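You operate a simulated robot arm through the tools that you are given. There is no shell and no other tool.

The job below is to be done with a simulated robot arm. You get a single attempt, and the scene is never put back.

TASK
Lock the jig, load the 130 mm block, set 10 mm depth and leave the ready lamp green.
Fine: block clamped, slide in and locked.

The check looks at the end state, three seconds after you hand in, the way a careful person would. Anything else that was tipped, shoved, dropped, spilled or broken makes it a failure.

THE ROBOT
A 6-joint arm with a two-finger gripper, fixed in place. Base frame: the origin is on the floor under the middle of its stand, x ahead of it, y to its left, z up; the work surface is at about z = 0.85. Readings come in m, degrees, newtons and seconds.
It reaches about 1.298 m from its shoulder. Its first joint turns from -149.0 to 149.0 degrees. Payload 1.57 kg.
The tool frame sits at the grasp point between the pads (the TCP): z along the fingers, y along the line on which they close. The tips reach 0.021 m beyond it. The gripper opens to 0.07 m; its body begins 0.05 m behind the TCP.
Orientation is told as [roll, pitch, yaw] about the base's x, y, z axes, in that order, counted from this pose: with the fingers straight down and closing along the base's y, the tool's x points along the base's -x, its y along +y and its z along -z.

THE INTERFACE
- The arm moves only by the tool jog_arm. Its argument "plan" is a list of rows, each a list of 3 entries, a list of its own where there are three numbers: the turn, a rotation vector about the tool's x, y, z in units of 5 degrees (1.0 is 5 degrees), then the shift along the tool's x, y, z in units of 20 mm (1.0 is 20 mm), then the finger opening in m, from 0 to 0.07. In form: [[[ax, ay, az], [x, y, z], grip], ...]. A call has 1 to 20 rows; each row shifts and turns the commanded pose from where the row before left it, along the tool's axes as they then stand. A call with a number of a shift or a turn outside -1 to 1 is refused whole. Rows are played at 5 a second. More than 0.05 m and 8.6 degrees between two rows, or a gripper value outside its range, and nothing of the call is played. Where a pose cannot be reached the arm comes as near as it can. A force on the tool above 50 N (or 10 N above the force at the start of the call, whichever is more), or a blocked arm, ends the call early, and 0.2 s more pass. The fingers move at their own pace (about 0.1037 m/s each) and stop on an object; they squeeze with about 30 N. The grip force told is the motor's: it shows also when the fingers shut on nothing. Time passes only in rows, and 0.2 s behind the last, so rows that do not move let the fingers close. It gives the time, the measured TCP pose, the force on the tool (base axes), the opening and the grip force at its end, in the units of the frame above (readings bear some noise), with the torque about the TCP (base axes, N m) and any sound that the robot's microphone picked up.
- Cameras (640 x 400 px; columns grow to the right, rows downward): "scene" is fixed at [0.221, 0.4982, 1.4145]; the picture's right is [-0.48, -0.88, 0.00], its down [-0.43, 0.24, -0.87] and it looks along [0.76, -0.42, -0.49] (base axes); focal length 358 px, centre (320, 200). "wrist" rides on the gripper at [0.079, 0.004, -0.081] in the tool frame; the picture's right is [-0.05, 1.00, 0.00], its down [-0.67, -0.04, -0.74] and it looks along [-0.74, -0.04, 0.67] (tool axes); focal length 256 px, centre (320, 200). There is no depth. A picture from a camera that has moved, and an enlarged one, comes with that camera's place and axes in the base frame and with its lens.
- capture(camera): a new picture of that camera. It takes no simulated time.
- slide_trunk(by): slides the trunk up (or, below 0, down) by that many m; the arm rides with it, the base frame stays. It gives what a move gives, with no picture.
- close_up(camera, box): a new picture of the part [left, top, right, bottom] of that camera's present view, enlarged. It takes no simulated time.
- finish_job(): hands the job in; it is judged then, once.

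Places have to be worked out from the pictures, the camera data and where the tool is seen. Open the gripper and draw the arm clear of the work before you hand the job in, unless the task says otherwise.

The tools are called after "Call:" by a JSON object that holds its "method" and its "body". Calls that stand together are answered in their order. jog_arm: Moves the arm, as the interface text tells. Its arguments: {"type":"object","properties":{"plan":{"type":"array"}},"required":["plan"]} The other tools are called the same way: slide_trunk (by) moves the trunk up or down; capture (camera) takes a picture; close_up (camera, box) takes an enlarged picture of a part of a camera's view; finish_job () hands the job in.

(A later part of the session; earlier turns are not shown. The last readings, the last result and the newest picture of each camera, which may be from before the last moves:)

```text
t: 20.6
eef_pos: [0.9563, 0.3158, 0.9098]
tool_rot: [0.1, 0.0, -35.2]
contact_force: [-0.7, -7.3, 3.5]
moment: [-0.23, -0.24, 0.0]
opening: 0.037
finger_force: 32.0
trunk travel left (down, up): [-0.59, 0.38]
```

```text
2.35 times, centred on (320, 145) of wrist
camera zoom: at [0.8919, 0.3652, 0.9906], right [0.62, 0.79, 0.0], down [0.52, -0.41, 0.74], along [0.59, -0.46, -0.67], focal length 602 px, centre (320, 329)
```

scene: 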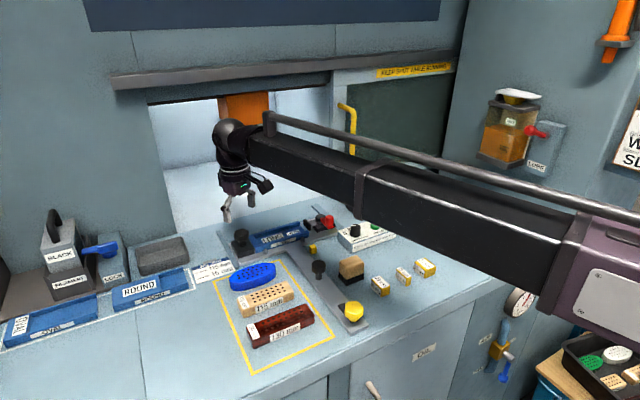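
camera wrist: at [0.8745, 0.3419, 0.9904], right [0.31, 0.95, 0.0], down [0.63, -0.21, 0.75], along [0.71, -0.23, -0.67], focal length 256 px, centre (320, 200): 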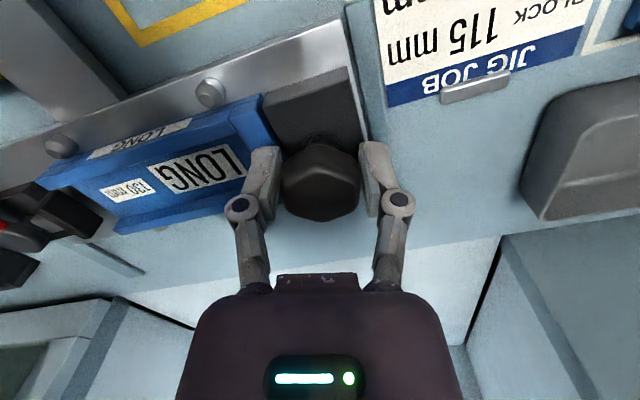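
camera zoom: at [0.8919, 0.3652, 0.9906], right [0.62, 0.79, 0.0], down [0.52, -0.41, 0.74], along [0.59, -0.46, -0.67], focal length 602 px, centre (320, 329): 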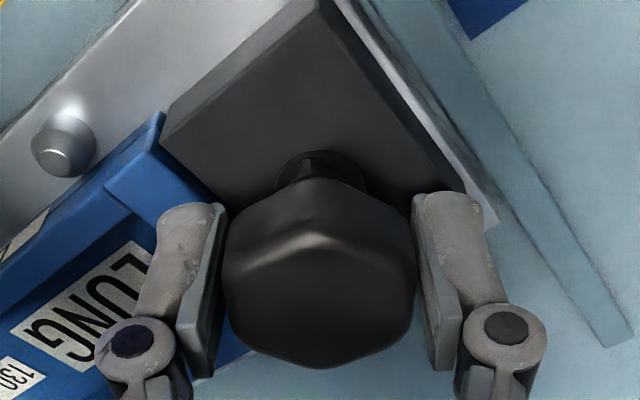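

The knob has turned about 65° with no end stop yet. I'll continue towards 90°.

Call:
{"method": "jog_arm", "body": {"plan": [[[0, 0, 1], [0, 0, 0], 0.02], [[0, 0, 1], [0, 0, 0], 0.02], [[0, 0, 1], [0, 0, 0], 0.02], [[0, 0, 1], [0, 0, 0], 0.02], [[0, 0, 1], [0, 0, 0], 0.02]]}}

Call:
{"method": "close_up", "body": {"camera": "wrist", "box": [230, 60, 410, 230]}}

Call:
{"method": "close_up", "body": {"camera": "scene", "box": [210, 205, 310, 265]}}

```text
t: 21.8
eef_pos: [0.9552, 0.3172, 0.9089]
tool_rot: [0.0, 0.0, -60.0]
contact_force: [0.3, -1.6, 5.1]
moment: [-0.02, -0.01, 0.43]
opening: 0.0372
finger_force: 31.5
trunk travel left (down, up): [-0.59, 0.38]
```

```text
2.35 times, centred on (320, 145) of wrist
camera zoom: at [0.918, 0.3871, 0.9905], right [0.89, 0.45, 0.0], down [0.3, -0.6, 0.74], along [0.34, -0.66, -0.67], focal length 602 px, centre (320, 329)
```

zoom: 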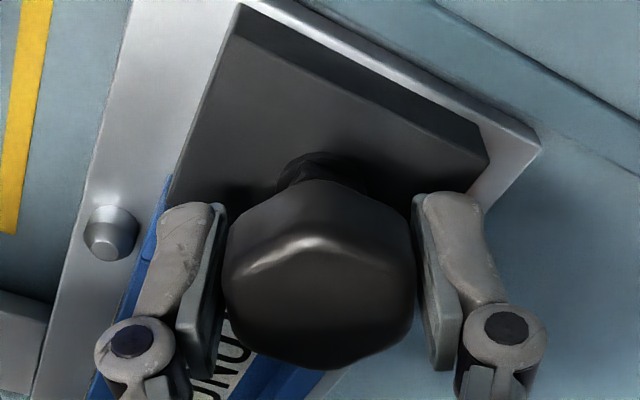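

```text
6.40 times, centred on (260, 235) of scene
camera zoom: at [0.221, 0.4982, 1.4145], right [-0.48, -0.88, 0.0], down [-0.43, 0.24, -0.87], along [0.76, -0.42, -0.49], focal length 2288 px, centre (704, -24)
```

zoom: 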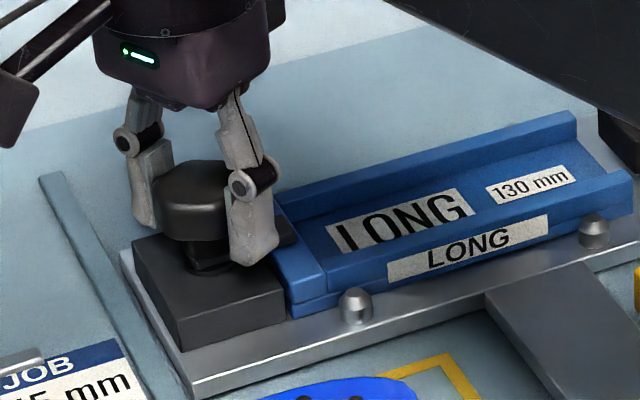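

The torque about z has risen to 0.43 N m, which suggests the knob has reached its end stop. I'll push another 5° to confirm it's firmly at the stop.

Call:
{"method": "jog_arm", "body": {"plan": [[[0, 0, 1], [0, 0, 0], 0.02], [[0, 0, 0], [0, 0, 0], 0.02]]}}

Call:
{"method": "close_up", "body": {"camera": "wrist", "box": [275, 110, 365, 230]}}

```text
t: 22.4
eef_pos: [0.9548, 0.3164, 0.9088]
tool_rot: [0.0, -0.1, -65.1]
contact_force: [-1.8, -1.4, 2.7]
moment: [0.02, 0.09, 0.57]
opening: 0.0372
finger_force: 32.1
trunk travel left (down, up): [-0.59, 0.38]
```

```text
3.33 times, centred on (320, 170) of wrist
camera zoom: at [0.9247, 0.3899, 0.9903], right [0.93, 0.37, 0.0], down [0.25, -0.62, 0.74], along [0.28, -0.69, -0.67], focal length 853 px, centre (320, 300)
```

zoom: 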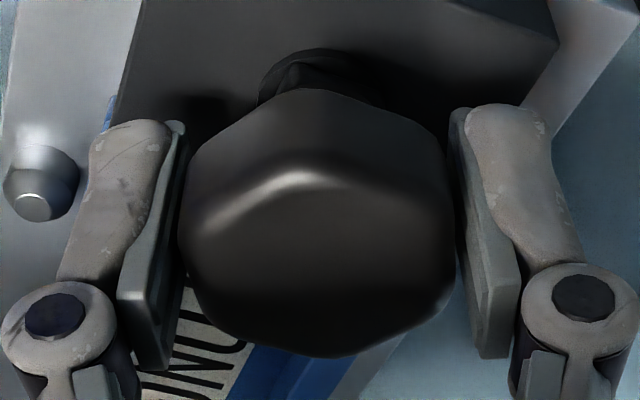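

The knob has stopped turning: torque is up to 0.57 N m and the hexagon now lags the fingers. That makes a 90° clockwise turn to a stop, so I'll release it, raise the trunk and look.

Call:
{"method": "jog_arm", "body": {"plan": [[[0, 0, 0], [0, 0, 0], 0.05], [[0, 0, 0], [0, 0, 0], 0.07], [[0, 0, 0], [0, 0, 0], 0.07]]}}

Call:
{"method": "slide_trunk", "body": {"by": 0.07}}

Call:
{"method": "capture", "body": {"camera": "wrist"}}

Call:
{"method": "close_up", "body": {"camera": "scene", "box": [210, 205, 310, 265]}}

```text
t: 23.2
eef_pos: [0.9549, 0.3171, 0.9097]
tool_rot: [0.0, 0.0, -65.0]
contact_force: [0.4, -0.1, 0.0]
moment: [0.01, 0.02, -0.04]
opening: 0.0699
finger_force: 0.2
trunk travel left (down, up): [-0.59, 0.38]
```

```text
t: 24.3
eef_pos: [0.9562, 0.3168, 0.9782]
tool_rot: [0.1, 0.0, -65.1]
contact_force: [0.2, 0.2, 0.8]
moment: [0.02, 0.02, 0.0]
opening: 0.0698
finger_force: 0.1
trunk travel left (down, up): [-0.66, 0.31]
```

```text
taken
camera wrist: at [0.925, 0.3903, 1.0599], right [0.93, 0.37, 0.0], down [0.25, -0.62, 0.74], along [0.28, -0.69, -0.67], focal length 256 px, centre (320, 200)
```

wrist: 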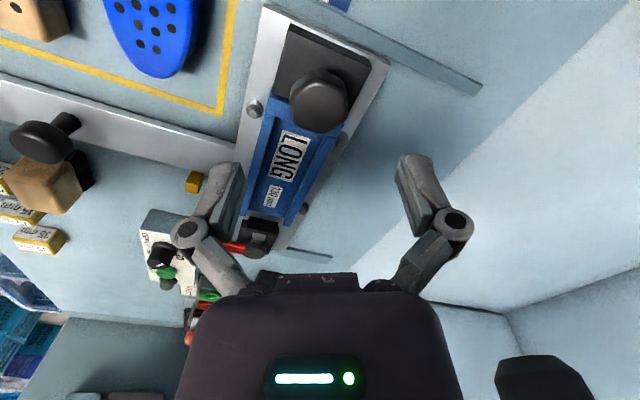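

```text
6.40 times, centred on (260, 235) of scene
camera zoom: at [0.221, 0.4982, 1.4145], right [-0.48, -0.88, 0.0], down [-0.43, 0.24, -0.87], along [0.76, -0.42, -0.49], focal length 2288 px, centre (704, -24)
```

zoom: 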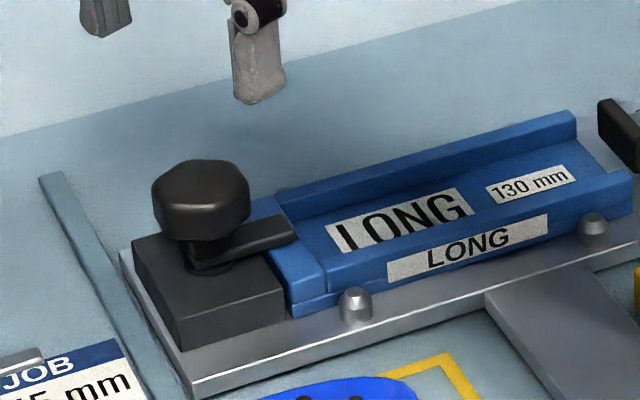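

The arm under the knob now lies over the jig's end wall, so the jig is locked. Next is the 130 mm block: I'll turn the tool to yaw -90° so the fingers close along x, then move above it at (0.680, 0.329).

Call:
{"method": "jog_arm", "body": {"plan": [[[0, 0, 1], [0, 0, 0], 0.07], [[0, 0, 1], [0, 0, 0], 0.07], [[0, 0, 1], [0, 0, 0], 0.07], [[0, 0, 1], [0, 0, 0], 0.07], [[0, 0, 1], [0, 0, 0], 0.07], [[0, 0, 0], [0.043, -0.986, 0], 0.07], [[0, 0, 0], [0.043, -0.986, 0], 0.07], [[0, 0, 0], [0.043, -0.986, 0], 0.07], [[0, 0, 0], [0.043, -0.986, 0], 0.07], [[0, 0, 0], [0.043, -0.986, 0], 0.07], [[0, 0, 0], [0.043, -0.986, 0], 0.07], [[0, 0, 0], [0.043, -0.986, 0], 0.07], [[0, 0, 0], [0.043, -0.986, 0], 0.07], [[0, 0, 0], [0.043, -0.986, 0], 0.07], [[0, 0, 0], [0.043, -0.986, 0], 0.07], [[0, 0, 0], [0.043, -0.986, 0], 0.07], [[0, 0, 0], [0.043, -0.986, 0], 0.07], [[0, 0, 0], [0.043, -0.986, 0], 0.07], [[0, 0, 0], [0.043, -0.986, 0], 0.07]]}}

Call:
{"method": "capture", "body": {"camera": "wrist"}}

Call:
{"method": "capture", "body": {"camera": "scene"}}

```text
t: 28.3
eef_pos: [0.6795, 0.3291, 0.9789]
tool_rot: [0.0, -0.1, -90.1]
contact_force: [-0.2, 0.5, 0.8]
moment: [-0.01, 0.0, 0.02]
opening: 0.0699
finger_force: 0.2
trunk travel left (down, up): [-0.66, 0.31]
```

```text
taken
camera wrist: at [0.6818, 0.4073, 1.0602], right [1.0, -0.05, 0.0], down [-0.04, -0.67, 0.74], along [-0.04, -0.74, -0.67], focal length 256 px, centre (320, 200)
```

wrist: 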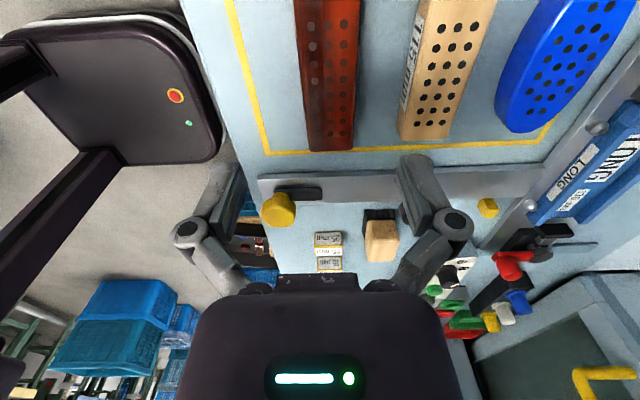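

```text
taken
```

scene: 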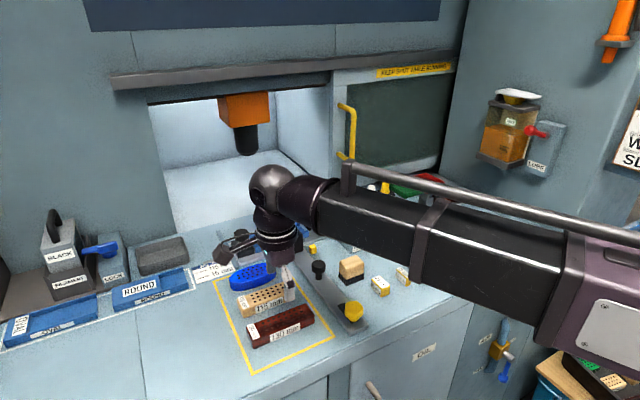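

I'm hovering over the block. I'll zoom in from the wrist camera to check centring, the gap to the neighbouring 115 mm block, and the tray.

Call:
{"method": "close_up", "body": {"camera": "wrist", "box": [250, 0, 500, 156]}}

Call:
{"method": "close_up", "body": {"camera": "wrist", "box": [460, 60, 640, 260]}}

Call:
{"method": "close_up", "body": {"camera": "scene", "box": [230, 250, 360, 350]}}

```text
2.56 times, centred on (375, 78) of wrist
camera zoom: at [0.6818, 0.4073, 1.0602], right [1.0, -0.05, 0.0], down [-0.04, -0.67, 0.74], along [-0.04, -0.74, -0.67], focal length 655 px, centre (179, 512)
```

zoom: 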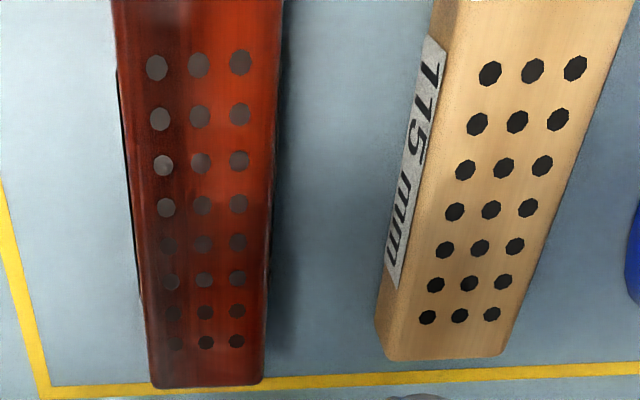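

```text
2.00 times, centred on (550, 160) of wrist
camera zoom: at [0.6818, 0.4073, 1.0602], right [1.0, -0.05, 0.0], down [-0.04, -0.67, 0.74], along [-0.04, -0.74, -0.67], focal length 512 px, centre (-140, 280)
```

zoom: 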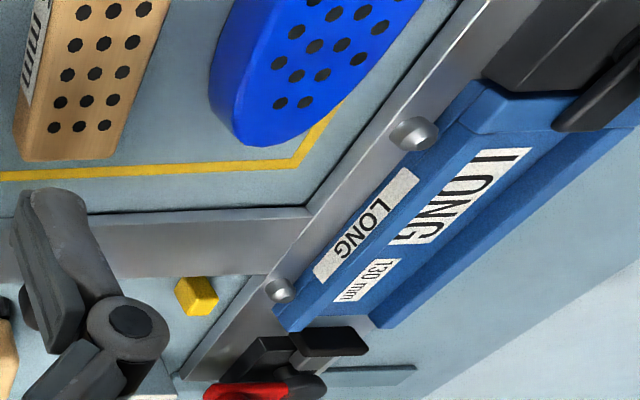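

```text
4.00 times, centred on (295, 300) of scene
camera zoom: at [0.221, 0.4982, 1.4145], right [-0.48, -0.88, 0.0], down [-0.43, 0.24, -0.87], along [0.76, -0.42, -0.49], focal length 1430 px, centre (420, -200)
```

zoom: 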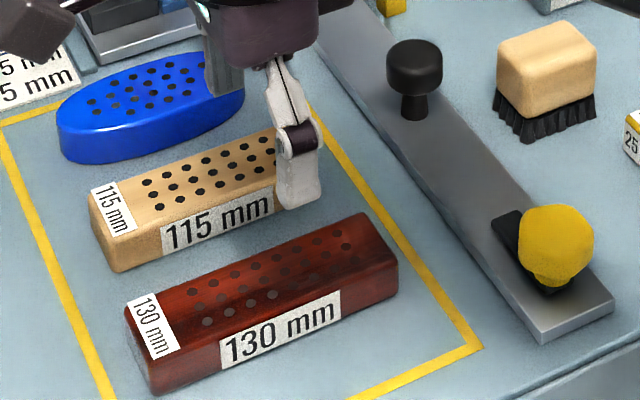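

The block's centre works out at about (0.685, 0.328). I'll shift 7 mm, narrow the fingers to 60 mm to stay clear of the 115 mm block, and lower so the tips go about 15 mm below the block's top.

Call:
{"method": "jog_arm", "body": {"plan": [[[0, 0, 0], [-0.03, 0.33, 0], 0.06], [[0, 0, 0], [0, 0, 0], 0.06], [[0, 0, 0], [0, 0, 0], 0.06]]}}

Call:
{"method": "slide_trunk", "body": {"by": -0.06}}

Call:
{"method": "capture", "body": {"camera": "wrist"}}

Call:
{"method": "close_up", "body": {"camera": "scene", "box": [220, 240, 350, 350]}}

```text
t: 29.1
eef_pos: [0.6854, 0.329, 0.9786]
tool_rot: [0.0, 0.1, -90.1]
contact_force: [0.5, -0.1, -0.4]
moment: [-0.02, 0.01, 0.0]
opening: 0.0599
finger_force: 0.1
trunk travel left (down, up): [-0.66, 0.31]
```

```text
t: 30.1
eef_pos: [0.6882, 0.3293, 0.9195]
tool_rot: [0.0, 0.0, -90.2]
contact_force: [-0.3, -0.3, -0.3]
moment: [0.0, -0.01, -0.03]
opening: 0.0602
finger_force: 0.3
trunk travel left (down, up): [-0.6, 0.37]
```

```text
taken
camera wrist: at [0.6898, 0.4072, 1.0001], right [1.0, -0.05, 0.0], down [-0.04, -0.67, 0.74], along [-0.04, -0.74, -0.67], focal length 256 px, centre (320, 200)
```

wrist: 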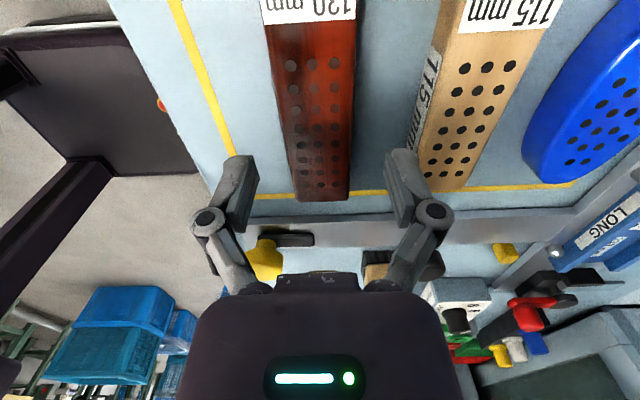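

```text
3.64 times, centred on (285, 295) of scene
camera zoom: at [0.221, 0.4982, 1.4145], right [-0.48, -0.88, 0.0], down [-0.43, 0.24, -0.87], along [0.76, -0.42, -0.49], focal length 1300 px, centre (447, -146)
```

zoom: 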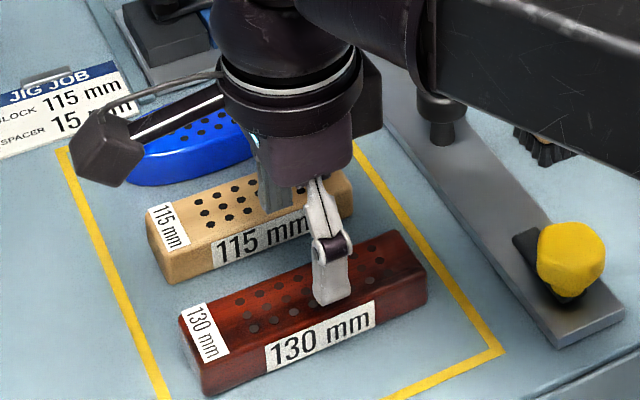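

The block is centred between the fingers, with clearance to the 115 mm block. I'll lower another 33 mm and close.

Call:
{"method": "slide_trunk", "body": {"by": -0.033}}

Call:
{"method": "jog_arm", "body": {"plan": [[[0, 0, 0], [0, 0, 0], 0.05], [[0, 0, 0], [0, 0, 0], 0.043], [[0, 0, 0], [0, 0, 0], 0.035], [[0, 0, 0], [0, 0, 0], 0.03], [[0, 0, 0], [0, 0, 0], 0.03]]}}

Call:
{"method": "capture", "body": {"camera": "wrist"}}

Call:
{"method": "close_up", "body": {"camera": "scene", "box": [220, 240, 350, 350]}}

```text
t: 30.9
eef_pos: [0.6868, 0.3293, 0.886]
tool_rot: [-0.1, 0.0, -90.0]
contact_force: [-0.7, -0.1, 0.5]
moment: [0.01, 0.02, 0.02]
opening: 0.0598
finger_force: 0.1
trunk travel left (down, up): [-0.567, 0.403]
```

```text
t: 32.1
eef_pos: [0.6864, 0.3286, 0.8862]
tool_rot: [0.1, 0.0, -90.0]
contact_force: [-0.6, 0.7, 3.1]
moment: [-0.03, 0.04, 0.03]
opening: 0.0394
finger_force: 30.2
trunk travel left (down, up): [-0.567, 0.403]
```

```text
taken
camera wrist: at [0.6897, 0.4073, 0.9672], right [1.0, -0.05, 0.0], down [-0.04, -0.67, 0.74], along [-0.04, -0.74, -0.67], focal length 256 px, centre (320, 200)
```

wrist: 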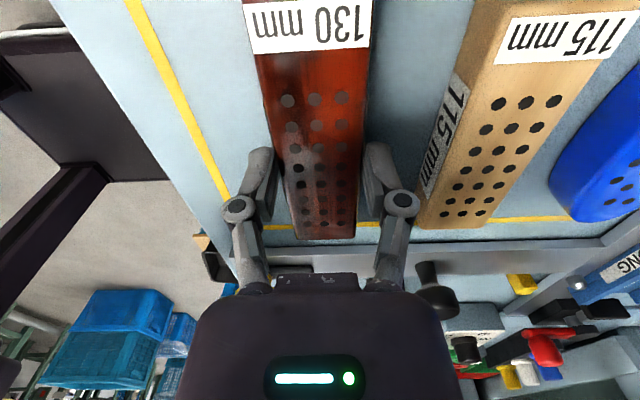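

```text
3.64 times, centred on (285, 295) of scene
camera zoom: at [0.221, 0.4982, 1.4145], right [-0.48, -0.88, 0.0], down [-0.43, 0.24, -0.87], along [0.76, -0.42, -0.49], focal length 1300 px, centre (447, -146)
```

zoom: 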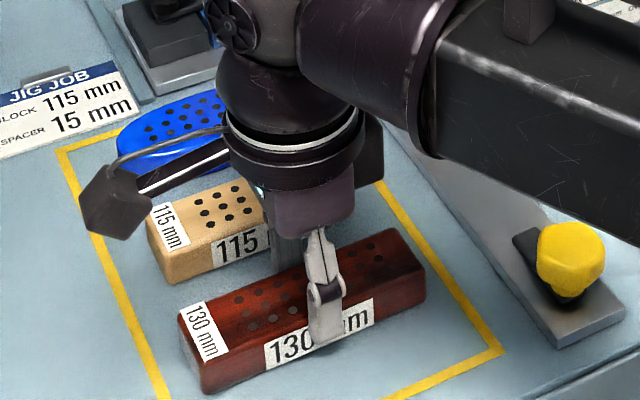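

The block is gripped at 39.4 mm. Before lifting I'll zoom in to find where its ends sit relative to the tool, so I can place it accurately in the tray.

Call:
{"method": "close_up", "body": {"camera": "wrist", "box": [240, 140, 400, 250]}}

Call:
{"method": "close_up", "body": {"camera": "wrist", "box": [220, 0, 420, 110]}}

Call:
{"method": "close_up", "body": {"camera": "scene", "box": [260, 285, 350, 345]}}

```text
3.64 times, centred on (320, 195) of wrist
camera zoom: at [0.6897, 0.4073, 0.9672], right [1.0, -0.05, 0.0], down [-0.04, -0.67, 0.74], along [-0.04, -0.74, -0.67], focal length 931 px, centre (320, 218)
```

zoom: 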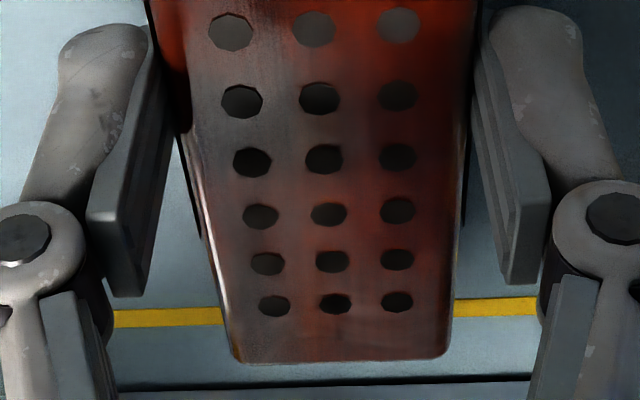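

```text
3.20 times, centred on (320, 55) of wrist
camera zoom: at [0.6897, 0.4073, 0.9672], right [1.0, -0.05, 0.0], down [-0.04, -0.67, 0.74], along [-0.04, -0.74, -0.67], focal length 819 px, centre (320, 664)
```

zoom: 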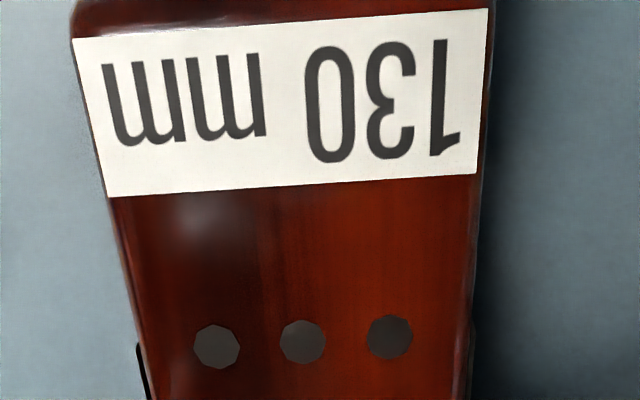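

```text
6.67 times, centred on (305, 315) of scene
camera zoom: at [0.221, 0.4982, 1.4145], right [-0.48, -0.88, 0.0], down [-0.43, 0.24, -0.87], along [0.76, -0.42, -0.49], focal length 2383 px, centre (420, -567)
```

zoom: 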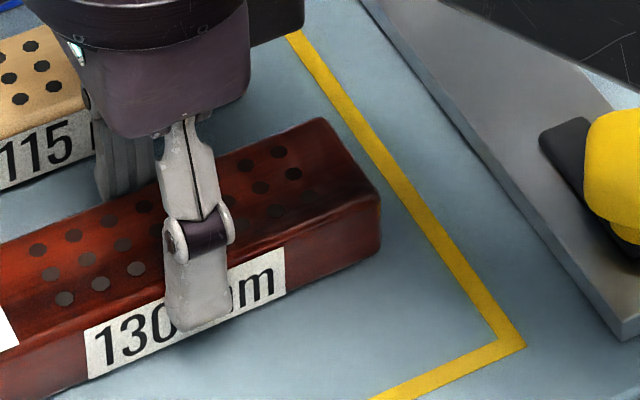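

The block spans roughly y 0.265–0.394, so its centre is within a few mm of the tool. I'll lift it 0.09 m, straight up.

Call:
{"method": "slide_trunk", "body": {"by": 0.09}}

Call:
{"method": "capture", "body": {"camera": "scene"}}

Call:
{"method": "capture", "body": {"camera": "wrist"}}

```text
t: 33.3
eef_pos: [0.687, 0.3282, 0.9761]
tool_rot: [-0.1, 0.0, -89.9]
contact_force: [-0.2, -0.4, -0.9]
moment: [-0.02, -0.02, 0.03]
opening: 0.039
finger_force: 30.5
trunk travel left (down, up): [-0.657, 0.313]
```

```text
taken
```

scene: 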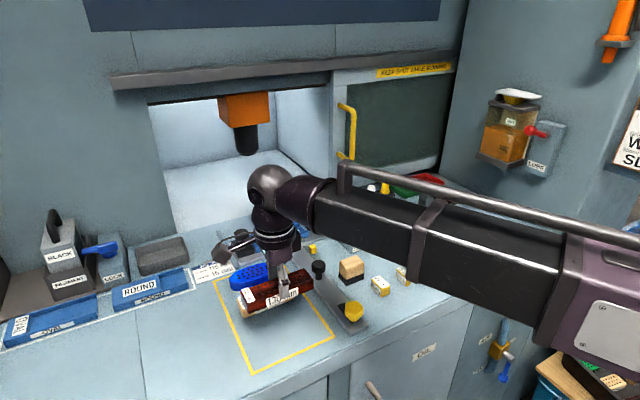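

```text
taken
camera wrist: at [0.6899, 0.4075, 1.0569], right [1.0, -0.05, 0.0], down [-0.04, -0.67, 0.74], along [-0.04, -0.74, -0.67], focal length 256 px, centre (320, 200)
```

wrist: 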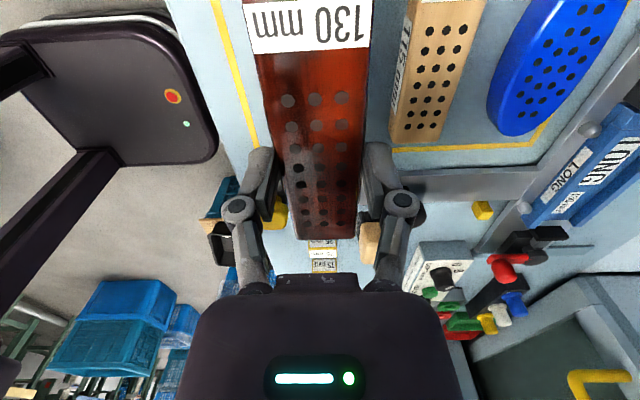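

The block hangs level and is held firmly. Now I'll carry it at this height to hover over the tray at about (0.955, 0.215).

Call:
{"method": "jog_arm", "body": {"plan": [[[0, 0, 0], [-0.4, 0.97, 0], 0.03], [[0, 0, 0], [-0.4, 0.97, 0], 0.03], [[0, 0, 0], [-0.4, 0.97, 0], 0.03], [[0, 0, 0], [-0.4, 0.97, 0], 0.03], [[0, 0, 0], [-0.4, 0.97, 0], 0.03], [[0, 0, 0], [-0.4, 0.97, 0], 0.03], [[0, 0, 0], [-0.4, 0.97, 0], 0.03], [[0, 0, 0], [-0.4, 0.97, 0], 0.03], [[0, 0, 0], [-0.4, 0.97, 0], 0.03], [[0, 0, 0], [-0.4, 0.97, 0], 0.03], [[0, 0, 0], [-0.4, 0.97, 0], 0.03], [[0, 0, 0], [-0.4, 0.97, 0], 0.03], [[0, 0, 0], [-0.4, 0.97, 0], 0.03], [[0, 0, 0], [-0.4, 0.85, 0], 0.03]]}}

Call:
{"method": "capture", "body": {"camera": "wrist"}}

Call:
{"method": "capture", "body": {"camera": "scene"}}

Call:
{"method": "close_up", "body": {"camera": "scene", "box": [215, 170, 355, 265]}}

```text
t: 36.3
eef_pos: [0.9565, 0.2168, 0.9755]
tool_rot: [0.0, 0.0, -90.1]
contact_force: [-0.6, -0.3, -0.5]
moment: [0.01, -0.02, -0.01]
opening: 0.039
finger_force: 30.4
trunk travel left (down, up): [-0.657, 0.313]
```

```text
taken
camera wrist: at [0.9598, 0.2957, 1.0568], right [1.0, -0.05, 0.0], down [-0.04, -0.67, 0.74], along [-0.04, -0.74, -0.67], focal length 256 px, centre (320, 200)
```

wrist: 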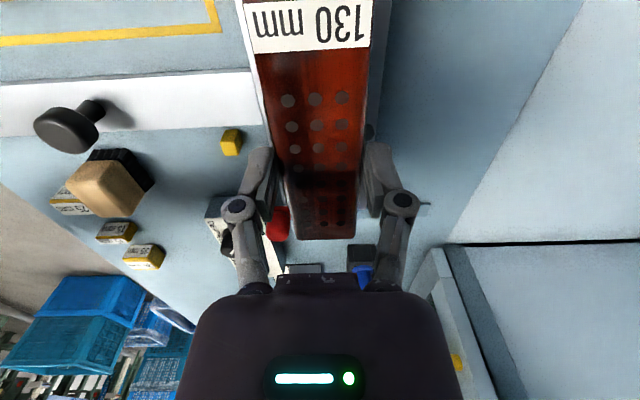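

```text
taken
```

scene: 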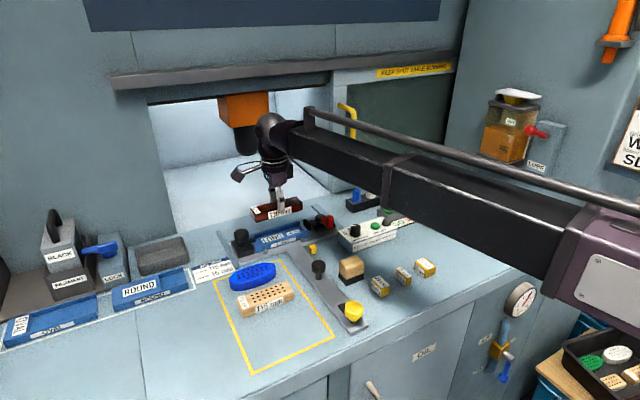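

```text
4.21 times, centred on (285, 218) of scene
camera zoom: at [0.221, 0.4982, 1.4145], right [-0.48, -0.88, 0.0], down [-0.43, 0.24, -0.87], along [0.76, -0.42, -0.49], focal length 1505 px, centre (467, 126)
```

zoom: 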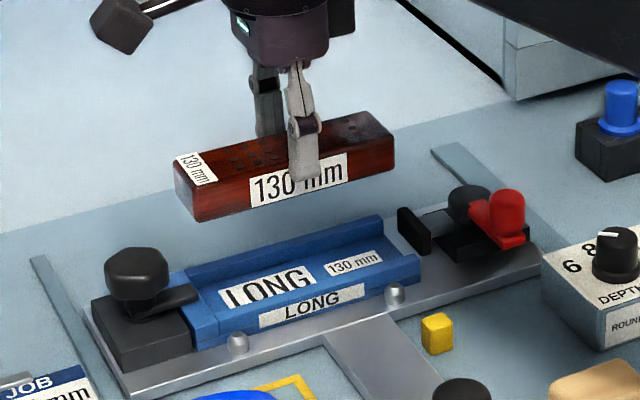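

The block hovers over the tray. I'll take larger views of both tray ends to measure the channel walls in x before lowering.

Call:
{"method": "close_up", "body": {"camera": "scene", "box": [285, 210, 335, 242]}}

Call:
{"method": "close_up", "body": {"camera": "scene", "box": [235, 222, 285, 254]}}

Call:
{"method": "close_up", "body": {"camera": "wrist", "box": [220, 0, 420, 125]}}

Call:
{"method": "close_up", "body": {"camera": "scene", "box": [250, 195, 314, 235]}}

```text
12.50 times, centred on (310, 226) of scene
camera zoom: at [0.221, 0.4982, 1.4145], right [-0.48, -0.88, 0.0], down [-0.43, 0.24, -0.87], along [0.76, -0.42, -0.49], focal length 4468 px, centre (445, -125)
```

zoom: 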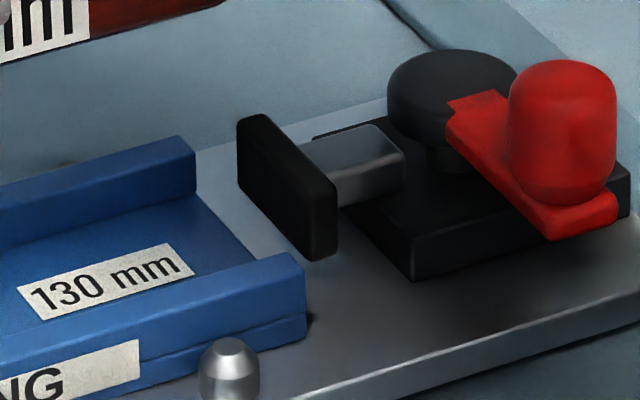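

```text
12.50 times, centred on (260, 238) of scene
camera zoom: at [0.221, 0.4982, 1.4145], right [-0.48, -0.88, 0.0], down [-0.43, 0.24, -0.87], along [0.76, -0.42, -0.49], focal length 4468 px, centre (1070, -275)
```

zoom: 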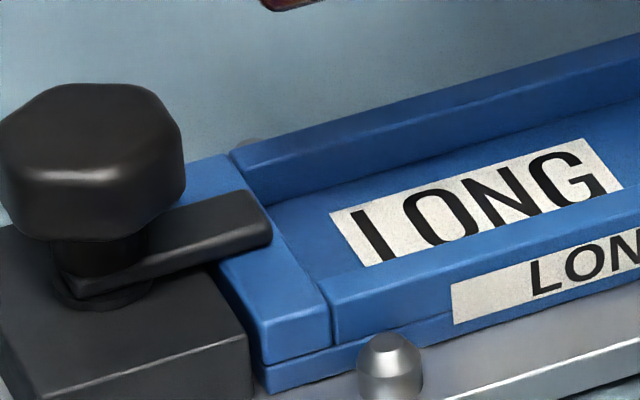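

```text
3.20 times, centred on (320, 62) of wrist
camera zoom: at [0.9598, 0.2957, 1.0568], right [1.0, -0.05, 0.0], down [-0.04, -0.67, 0.74], along [-0.04, -0.74, -0.67], focal length 819 px, centre (320, 640)
```

zoom: 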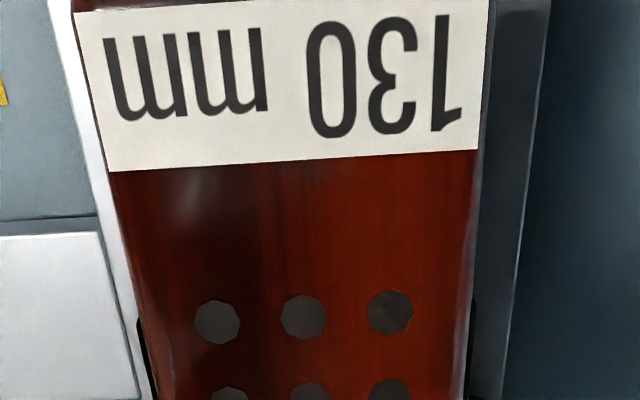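

```text
10.00 times, centred on (282, 215) of scene
camera zoom: at [0.221, 0.4982, 1.4145], right [-0.48, -0.88, 0.0], down [-0.43, 0.24, -0.87], along [0.76, -0.42, -0.49], focal length 3575 px, centre (700, 50)
```

zoom: 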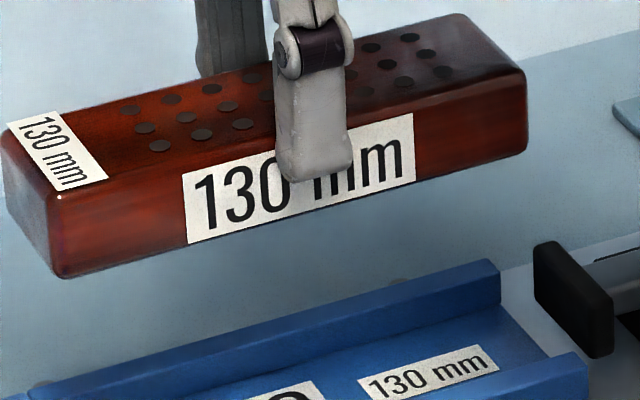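

From these views the tray channel spans roughly x 0.934–0.979 and y 0.1435–0.2736, the wall tops are near 0.874, and the floor is near 0.863. I'll shift the block by +2 mm in x and -13 mm in y, then lower it until its bottom is about 10 mm above the walls and check.

Call:
{"method": "jog_arm", "body": {"plan": [[[0, 0, 0], [-0.64, 0.1, 0], 0.03], [[0, 0, 0], [0, 0, 0], 0.03]]}}

Call:
{"method": "slide_trunk", "body": {"by": -0.055}}

Call:
{"method": "capture", "body": {"camera": "wrist"}}

Call:
{"method": "close_up", "body": {"camera": "scene", "box": [235, 190, 335, 252]}}

Call:
{"method": "close_up", "body": {"camera": "scene", "box": [285, 205, 335, 237]}}

Call:
{"method": "close_up", "body": {"camera": "scene", "box": [235, 217, 285, 249]}}

```text
t: 36.9
eef_pos: [0.959, 0.2037, 0.9752]
tool_rot: [0.0, -0.1, -90.0]
contact_force: [-0.8, 1.0, -0.9]
moment: [-0.01, -0.01, 0.01]
opening: 0.0392
finger_force: 30.1
trunk travel left (down, up): [-0.657, 0.313]
```

```text
t: 37.9
eef_pos: [0.958, 0.2039, 0.9203]
tool_rot: [0.0, 0.0, -89.9]
contact_force: [-0.5, 0.1, -0.5]
moment: [-0.02, -0.02, -0.02]
opening: 0.0393
finger_force: 30.4
trunk travel left (down, up): [-0.602, 0.368]
```

```text
taken
camera wrist: at [0.9615, 0.2827, 1.0021], right [1.0, -0.05, 0.0], down [-0.04, -0.67, 0.74], along [-0.04, -0.74, -0.67], focal length 256 px, centre (320, 200)
```

wrist: 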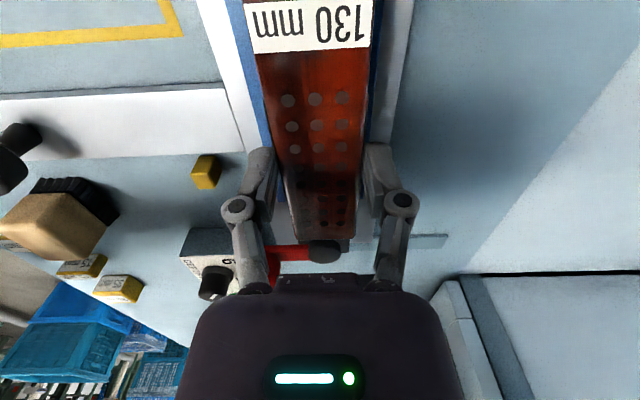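

```text
6.40 times, centred on (285, 221) of scene
camera zoom: at [0.221, 0.4982, 1.4145], right [-0.48, -0.88, 0.0], down [-0.43, 0.24, -0.87], along [0.76, -0.42, -0.49], focal length 2288 px, centre (544, 66)
```

zoom: 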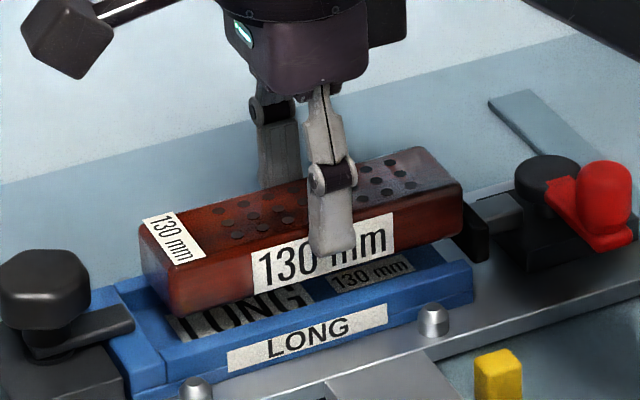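

```text
12.50 times, centred on (310, 221) of scene
camera zoom: at [0.221, 0.4982, 1.4145], right [-0.48, -0.88, 0.0], down [-0.43, 0.24, -0.87], along [0.76, -0.42, -0.49], focal length 4468 px, centre (445, -62)
```

zoom: 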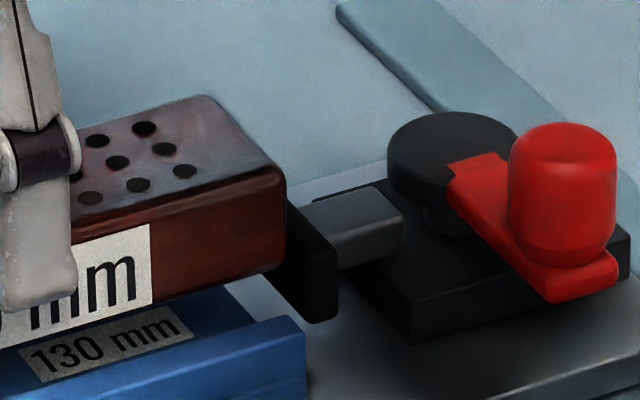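

```text
12.50 times, centred on (260, 233) of scene
camera zoom: at [0.221, 0.4982, 1.4145], right [-0.48, -0.88, 0.0], down [-0.43, 0.24, -0.87], along [0.76, -0.42, -0.49], focal length 4468 px, centre (1070, -212)
```

zoom: 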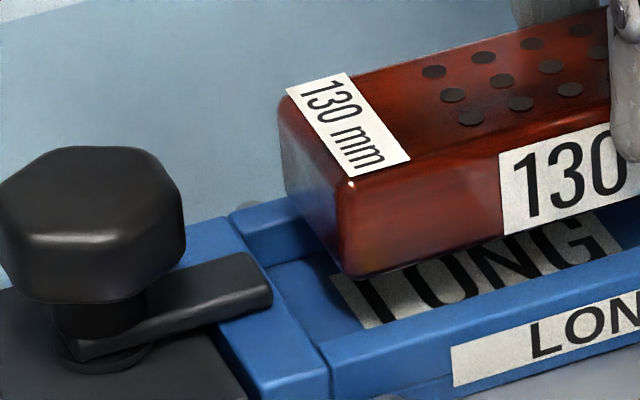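

The block is just above the tray. I'll zoom in from the wrist to compare the blue wall visible on each side of the block.

Call:
{"method": "close_up", "body": {"camera": "wrist", "box": [220, 0, 420, 125]}}

Call:
{"method": "close_up", "body": {"camera": "wrist", "box": [270, 180, 390, 270]}}

```text
3.20 times, centred on (320, 62) of wrist
camera zoom: at [0.9615, 0.2827, 1.0021], right [1.0, -0.05, 0.0], down [-0.04, -0.67, 0.74], along [-0.04, -0.74, -0.67], focal length 819 px, centre (320, 640)
```

zoom: 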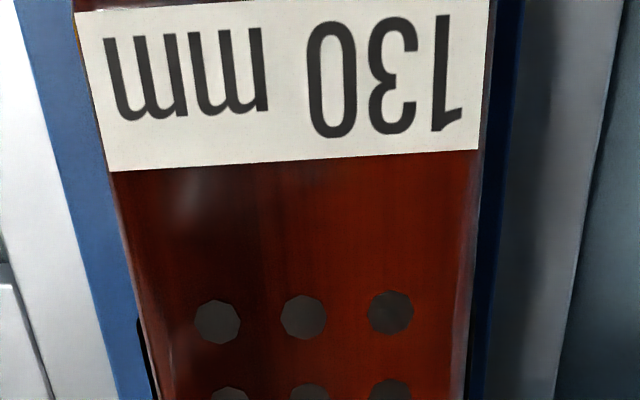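

```text
4.44 times, centred on (330, 225) of wrist
camera zoom: at [0.9615, 0.2827, 1.0021], right [1.0, -0.05, 0.0], down [-0.04, -0.67, 0.74], along [-0.04, -0.74, -0.67], focal length 1138 px, centre (276, 89)
```

zoom: 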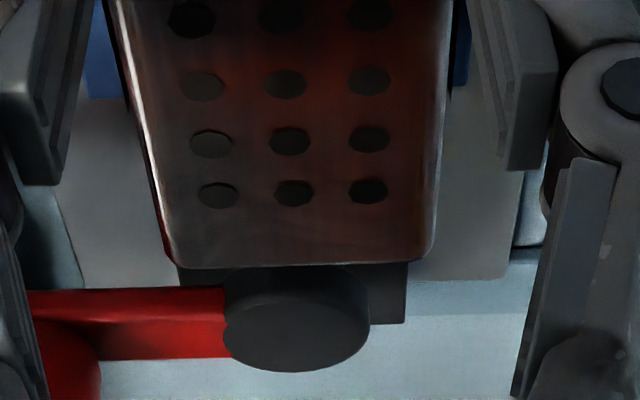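

Comparing both cameras puts the tray's centre at about x 0.9555, so I'll move the block 2 mm back in x. Then I'll lower it until it just enters the channel and check the force.

Call:
{"method": "jog_arm", "body": {"plan": [[[0, 0, 0], [0, -0.1, 0], 0.03], [[0, 0, 0], [0, 0, 0], 0.03]]}}

Call:
{"method": "slide_trunk", "body": {"by": -0.013}}

Call:
{"method": "close_up", "body": {"camera": "scene", "box": [235, 190, 335, 252]}}

Call:
{"method": "close_up", "body": {"camera": "wrist", "box": [220, 0, 420, 125]}}

```text
t: 38.5
eef_pos: [0.9575, 0.2034, 0.9208]
tool_rot: [0.0, 0.0, -90.0]
contact_force: [0.1, 0.5, -1.2]
moment: [-0.02, -0.01, 0.02]
opening: 0.0392
finger_force: 29.9
trunk travel left (down, up): [-0.602, 0.368]
```

```text
t: 39.1
eef_pos: [0.9567, 0.204, 0.9076]
tool_rot: [0.1, 0.0, -89.9]
contact_force: [-0.7, -0.9, -0.8]
moment: [0.03, 0.01, 0.04]
opening: 0.0396
finger_force: 30.1
trunk travel left (down, up): [-0.589, 0.381]
```

```text
6.40 times, centred on (285, 221) of scene
camera zoom: at [0.221, 0.4982, 1.4145], right [-0.48, -0.88, 0.0], down [-0.43, 0.24, -0.87], along [0.76, -0.42, -0.49], focal length 2288 px, centre (544, 66)
```

zoom: 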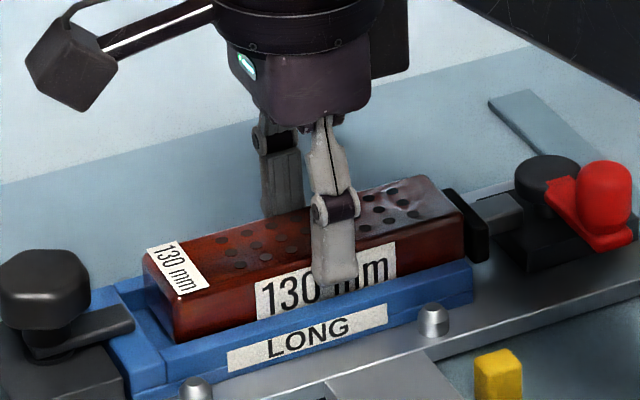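

```text
3.20 times, centred on (320, 62) of wrist
camera zoom: at [0.9596, 0.283, 0.989], right [1.0, -0.05, 0.0], down [-0.04, -0.67, 0.74], along [-0.04, -0.74, -0.67], focal length 819 px, centre (320, 640)
```

zoom: 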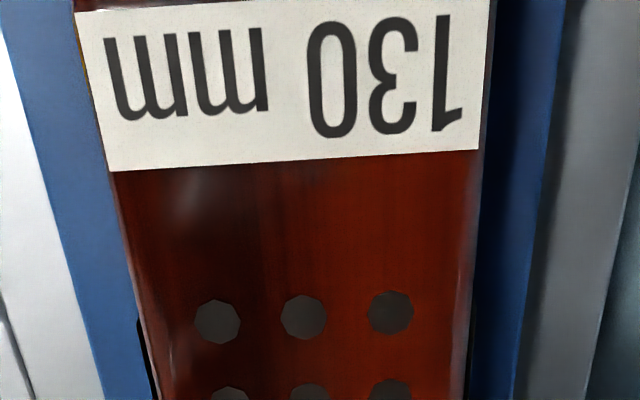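

The block is entering the channel, evenly spaced between the walls and with no contact force. I'll lower it 6 mm more and check the force.

Call:
{"method": "slide_trunk", "body": {"by": -0.006}}

Call:
{"method": "close_up", "body": {"camera": "scene", "box": [285, 205, 335, 237]}}

Call:
{"method": "close_up", "body": {"camera": "scene", "box": [240, 217, 290, 249]}}

```text
t: 39.6
eef_pos: [0.9567, 0.204, 0.9057]
tool_rot: [0.3, -0.1, -90.0]
contact_force: [6.2, 0.6, 20.5]
moment: [-0.12, -0.09, 0.04]
opening: 0.0395
finger_force: 29.8
trunk travel left (down, up): [-0.583, 0.387]
```

```text
12.50 times, centred on (310, 221) of scene
camera zoom: at [0.221, 0.4982, 1.4145], right [-0.48, -0.88, 0.0], down [-0.43, 0.24, -0.87], along [0.76, -0.42, -0.49], focal length 4468 px, centre (445, -62)
```

zoom: 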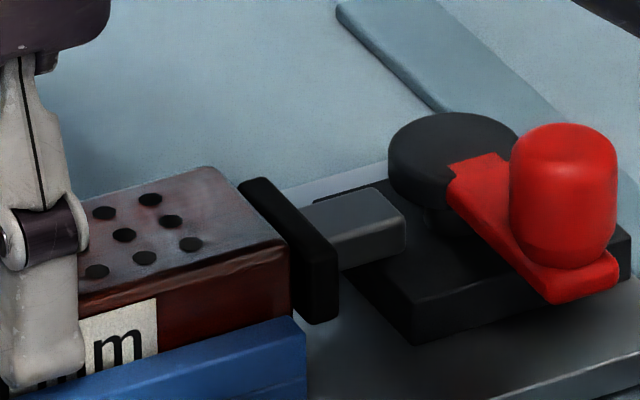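

```text
12.50 times, centred on (265, 233) of scene
camera zoom: at [0.221, 0.4982, 1.4145], right [-0.48, -0.88, 0.0], down [-0.43, 0.24, -0.87], along [0.76, -0.42, -0.49], focal length 4468 px, centre (1008, -212)
```

zoom: 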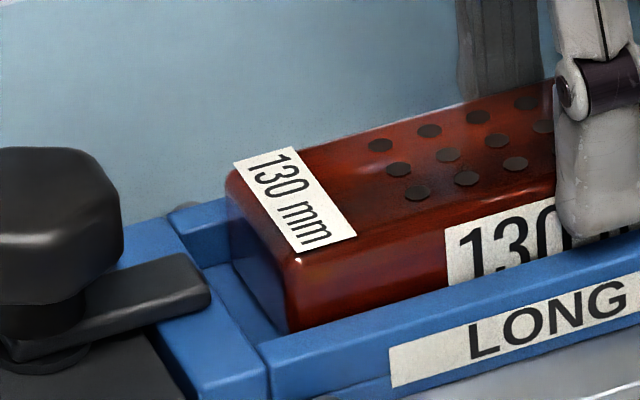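

The force rose to 20 N at z 0.9057, with 6 N in +x, a little higher than I expected. I'll back off 4 mm to relieve it and look closely at the finger and front wall before deciding.

Call:
{"method": "slide_trunk", "body": {"by": 0.004}}

Call:
{"method": "close_up", "body": {"camera": "scene", "box": [272, 210, 312, 240]}}

Call:
{"method": "close_up", "body": {"camera": "wrist", "box": [240, 100, 400, 220]}}

Call:
{"method": "close_up", "body": {"camera": "wrist", "box": [220, 0, 420, 125]}}

```text
t: 40.2
eef_pos: [0.9562, 0.2051, 0.9053]
tool_rot: [0.0, 0.0, -90.1]
contact_force: [0.0, -0.5, -1.8]
moment: [-0.03, 0.0, -0.02]
opening: 0.0393
finger_force: 30.1
trunk travel left (down, up): [-0.587, 0.383]
```

```text
13.33 times, centred on (292, 225) of scene
camera zoom: at [0.221, 0.4982, 1.4145], right [-0.48, -0.88, 0.0], down [-0.43, 0.24, -0.87], along [0.76, -0.42, -0.49], focal length 4766 px, centre (693, -133)
```

zoom: 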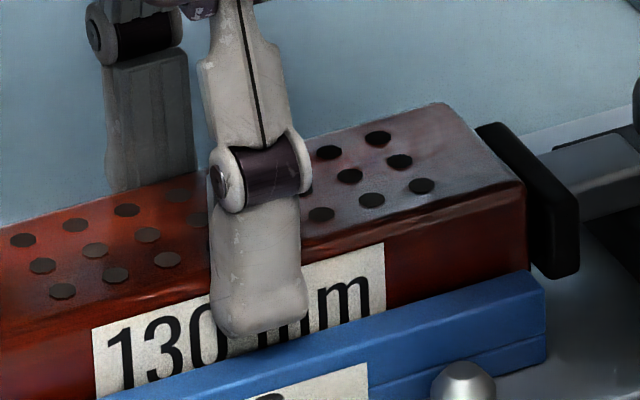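

```text
3.33 times, centred on (320, 160) of wrist
camera zoom: at [0.9594, 0.283, 0.9867], right [1.0, -0.05, 0.0], down [-0.04, -0.67, 0.75], along [-0.04, -0.74, -0.67], focal length 853 px, centre (320, 333)
```

zoom: 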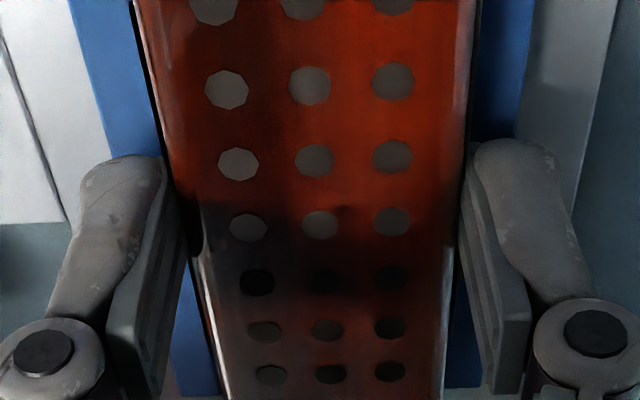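

```text
3.20 times, centred on (320, 62) of wrist
camera zoom: at [0.9594, 0.283, 0.9867], right [1.0, -0.05, 0.0], down [-0.04, -0.67, 0.75], along [-0.04, -0.74, -0.67], focal length 819 px, centre (320, 640)
```

zoom: 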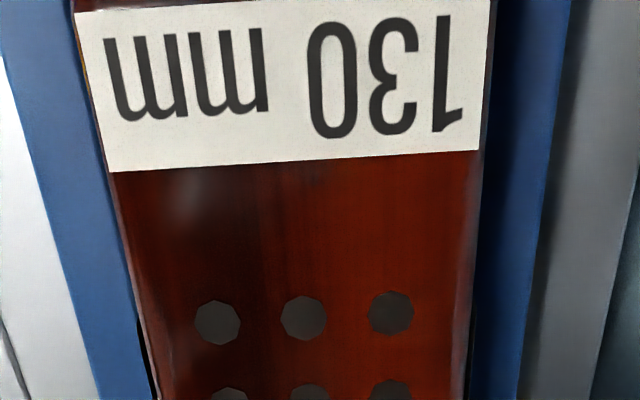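

The contact at z 0.9055 isn't the fingers, since the tips are about 9 mm above the wall. I'll zoom in on the block's left end to see whether it's resting on the tray floor.

Call:
{"method": "close_up", "body": {"camera": "scene", "box": [250, 226, 274, 246]}}

Call:
{"method": "close_up", "body": {"camera": "scene", "box": [298, 214, 322, 234]}}

```text
16.00 times, centred on (262, 236) of scene
camera zoom: at [0.221, 0.4982, 1.4145], right [-0.48, -0.88, 0.0], down [-0.43, 0.24, -0.87], along [0.76, -0.42, -0.49], focal length 5720 px, centre (1248, -376)
```

zoom: 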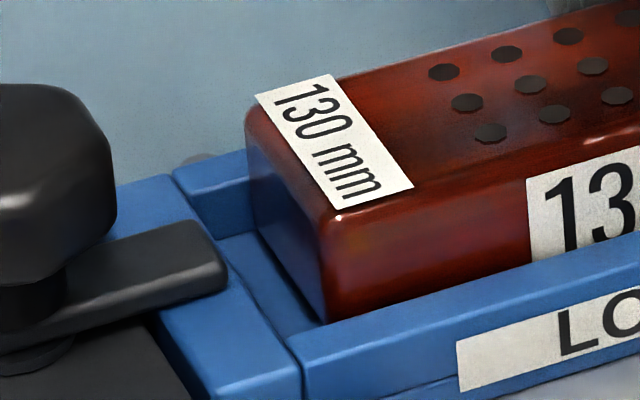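

```text
16.00 times, centred on (310, 224) of scene
camera zoom: at [0.221, 0.4982, 1.4145], right [-0.48, -0.88, 0.0], down [-0.43, 0.24, -0.87], along [0.76, -0.42, -0.49], focal length 5720 px, centre (480, -184)
```

zoom: 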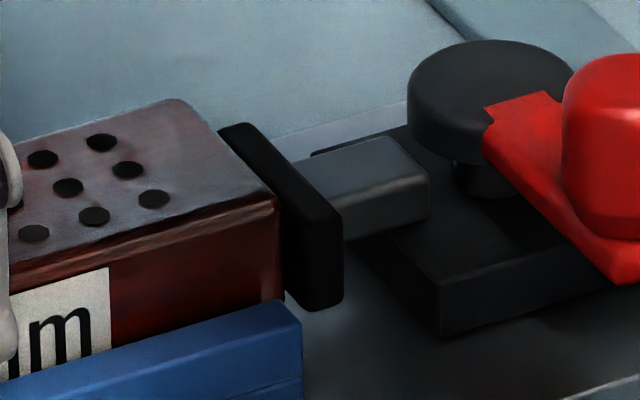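

Seen by the same camera, the block's bottom edge and the tray floor agree to about 1 mm, so it's essentially resting on the floor. I'll lower 2 mm for light contact, then open the fingers.

Call:
{"method": "slide_trunk", "body": {"by": -0.002}}

Call:
{"method": "jog_arm", "body": {"plan": [[[0, 0, 0], [0, 0, 0], 0.045], [[0, 0, 0], [0, 0, 0], 0.055], [[0, 0, 0], [0, 0, 0], 0.06], [[0, 0, 0], [0, 0, 0], 0.06]]}}

Call:
{"method": "close_up", "body": {"camera": "scene", "box": [235, 190, 335, 252]}}

Call:
{"method": "close_up", "body": {"camera": "wrist", "box": [220, 0, 420, 250]}}

```text
t: 40.7
eef_pos: [0.9567, 0.204, 0.904]
tool_rot: [0.0, -0.1, -90.0]
contact_force: [-0.6, -0.4, 0.8]
moment: [0.03, -0.02, 0.0]
opening: 0.0393
finger_force: 30.3
trunk travel left (down, up): [-0.585, 0.385]
```

```text
t: 41.7
eef_pos: [0.956, 0.2046, 0.9027]
tool_rot: [0.0, 0.1, -90.0]
contact_force: [-0.3, -0.6, 0.0]
moment: [0.03, 0.0, 0.01]
opening: 0.06
finger_force: 0.0
trunk travel left (down, up): [-0.585, 0.385]
```

```text
6.40 times, centred on (285, 221) of scene
camera zoom: at [0.221, 0.4982, 1.4145], right [-0.48, -0.88, 0.0], down [-0.43, 0.24, -0.87], along [0.76, -0.42, -0.49], focal length 2288 px, centre (544, 66)
```

zoom: 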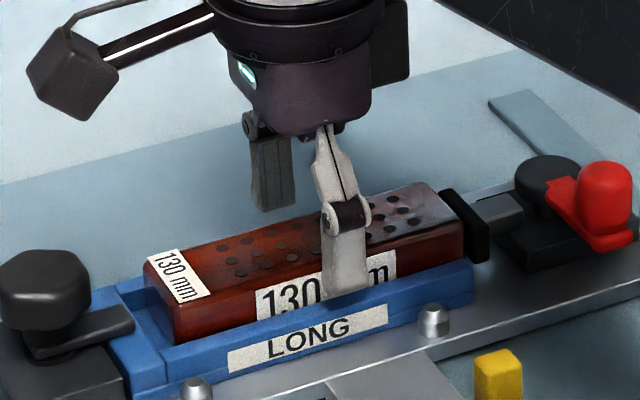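

```text
1.60 times, centred on (320, 125) of wrist
camera zoom: at [0.9597, 0.283, 0.985], right [1.0, -0.05, 0.0], down [-0.04, -0.67, 0.74], along [-0.04, -0.74, -0.67], focal length 410 px, centre (320, 320)
```

zoom: 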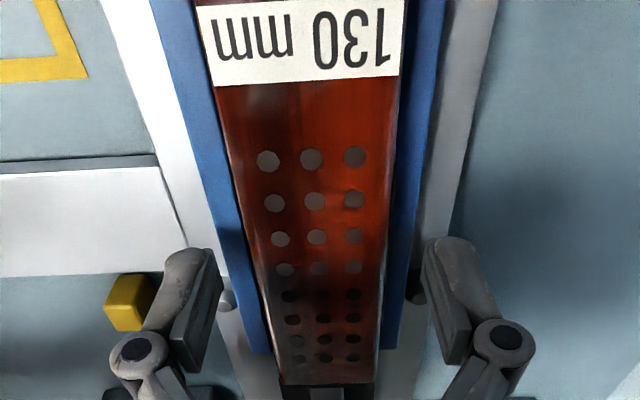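

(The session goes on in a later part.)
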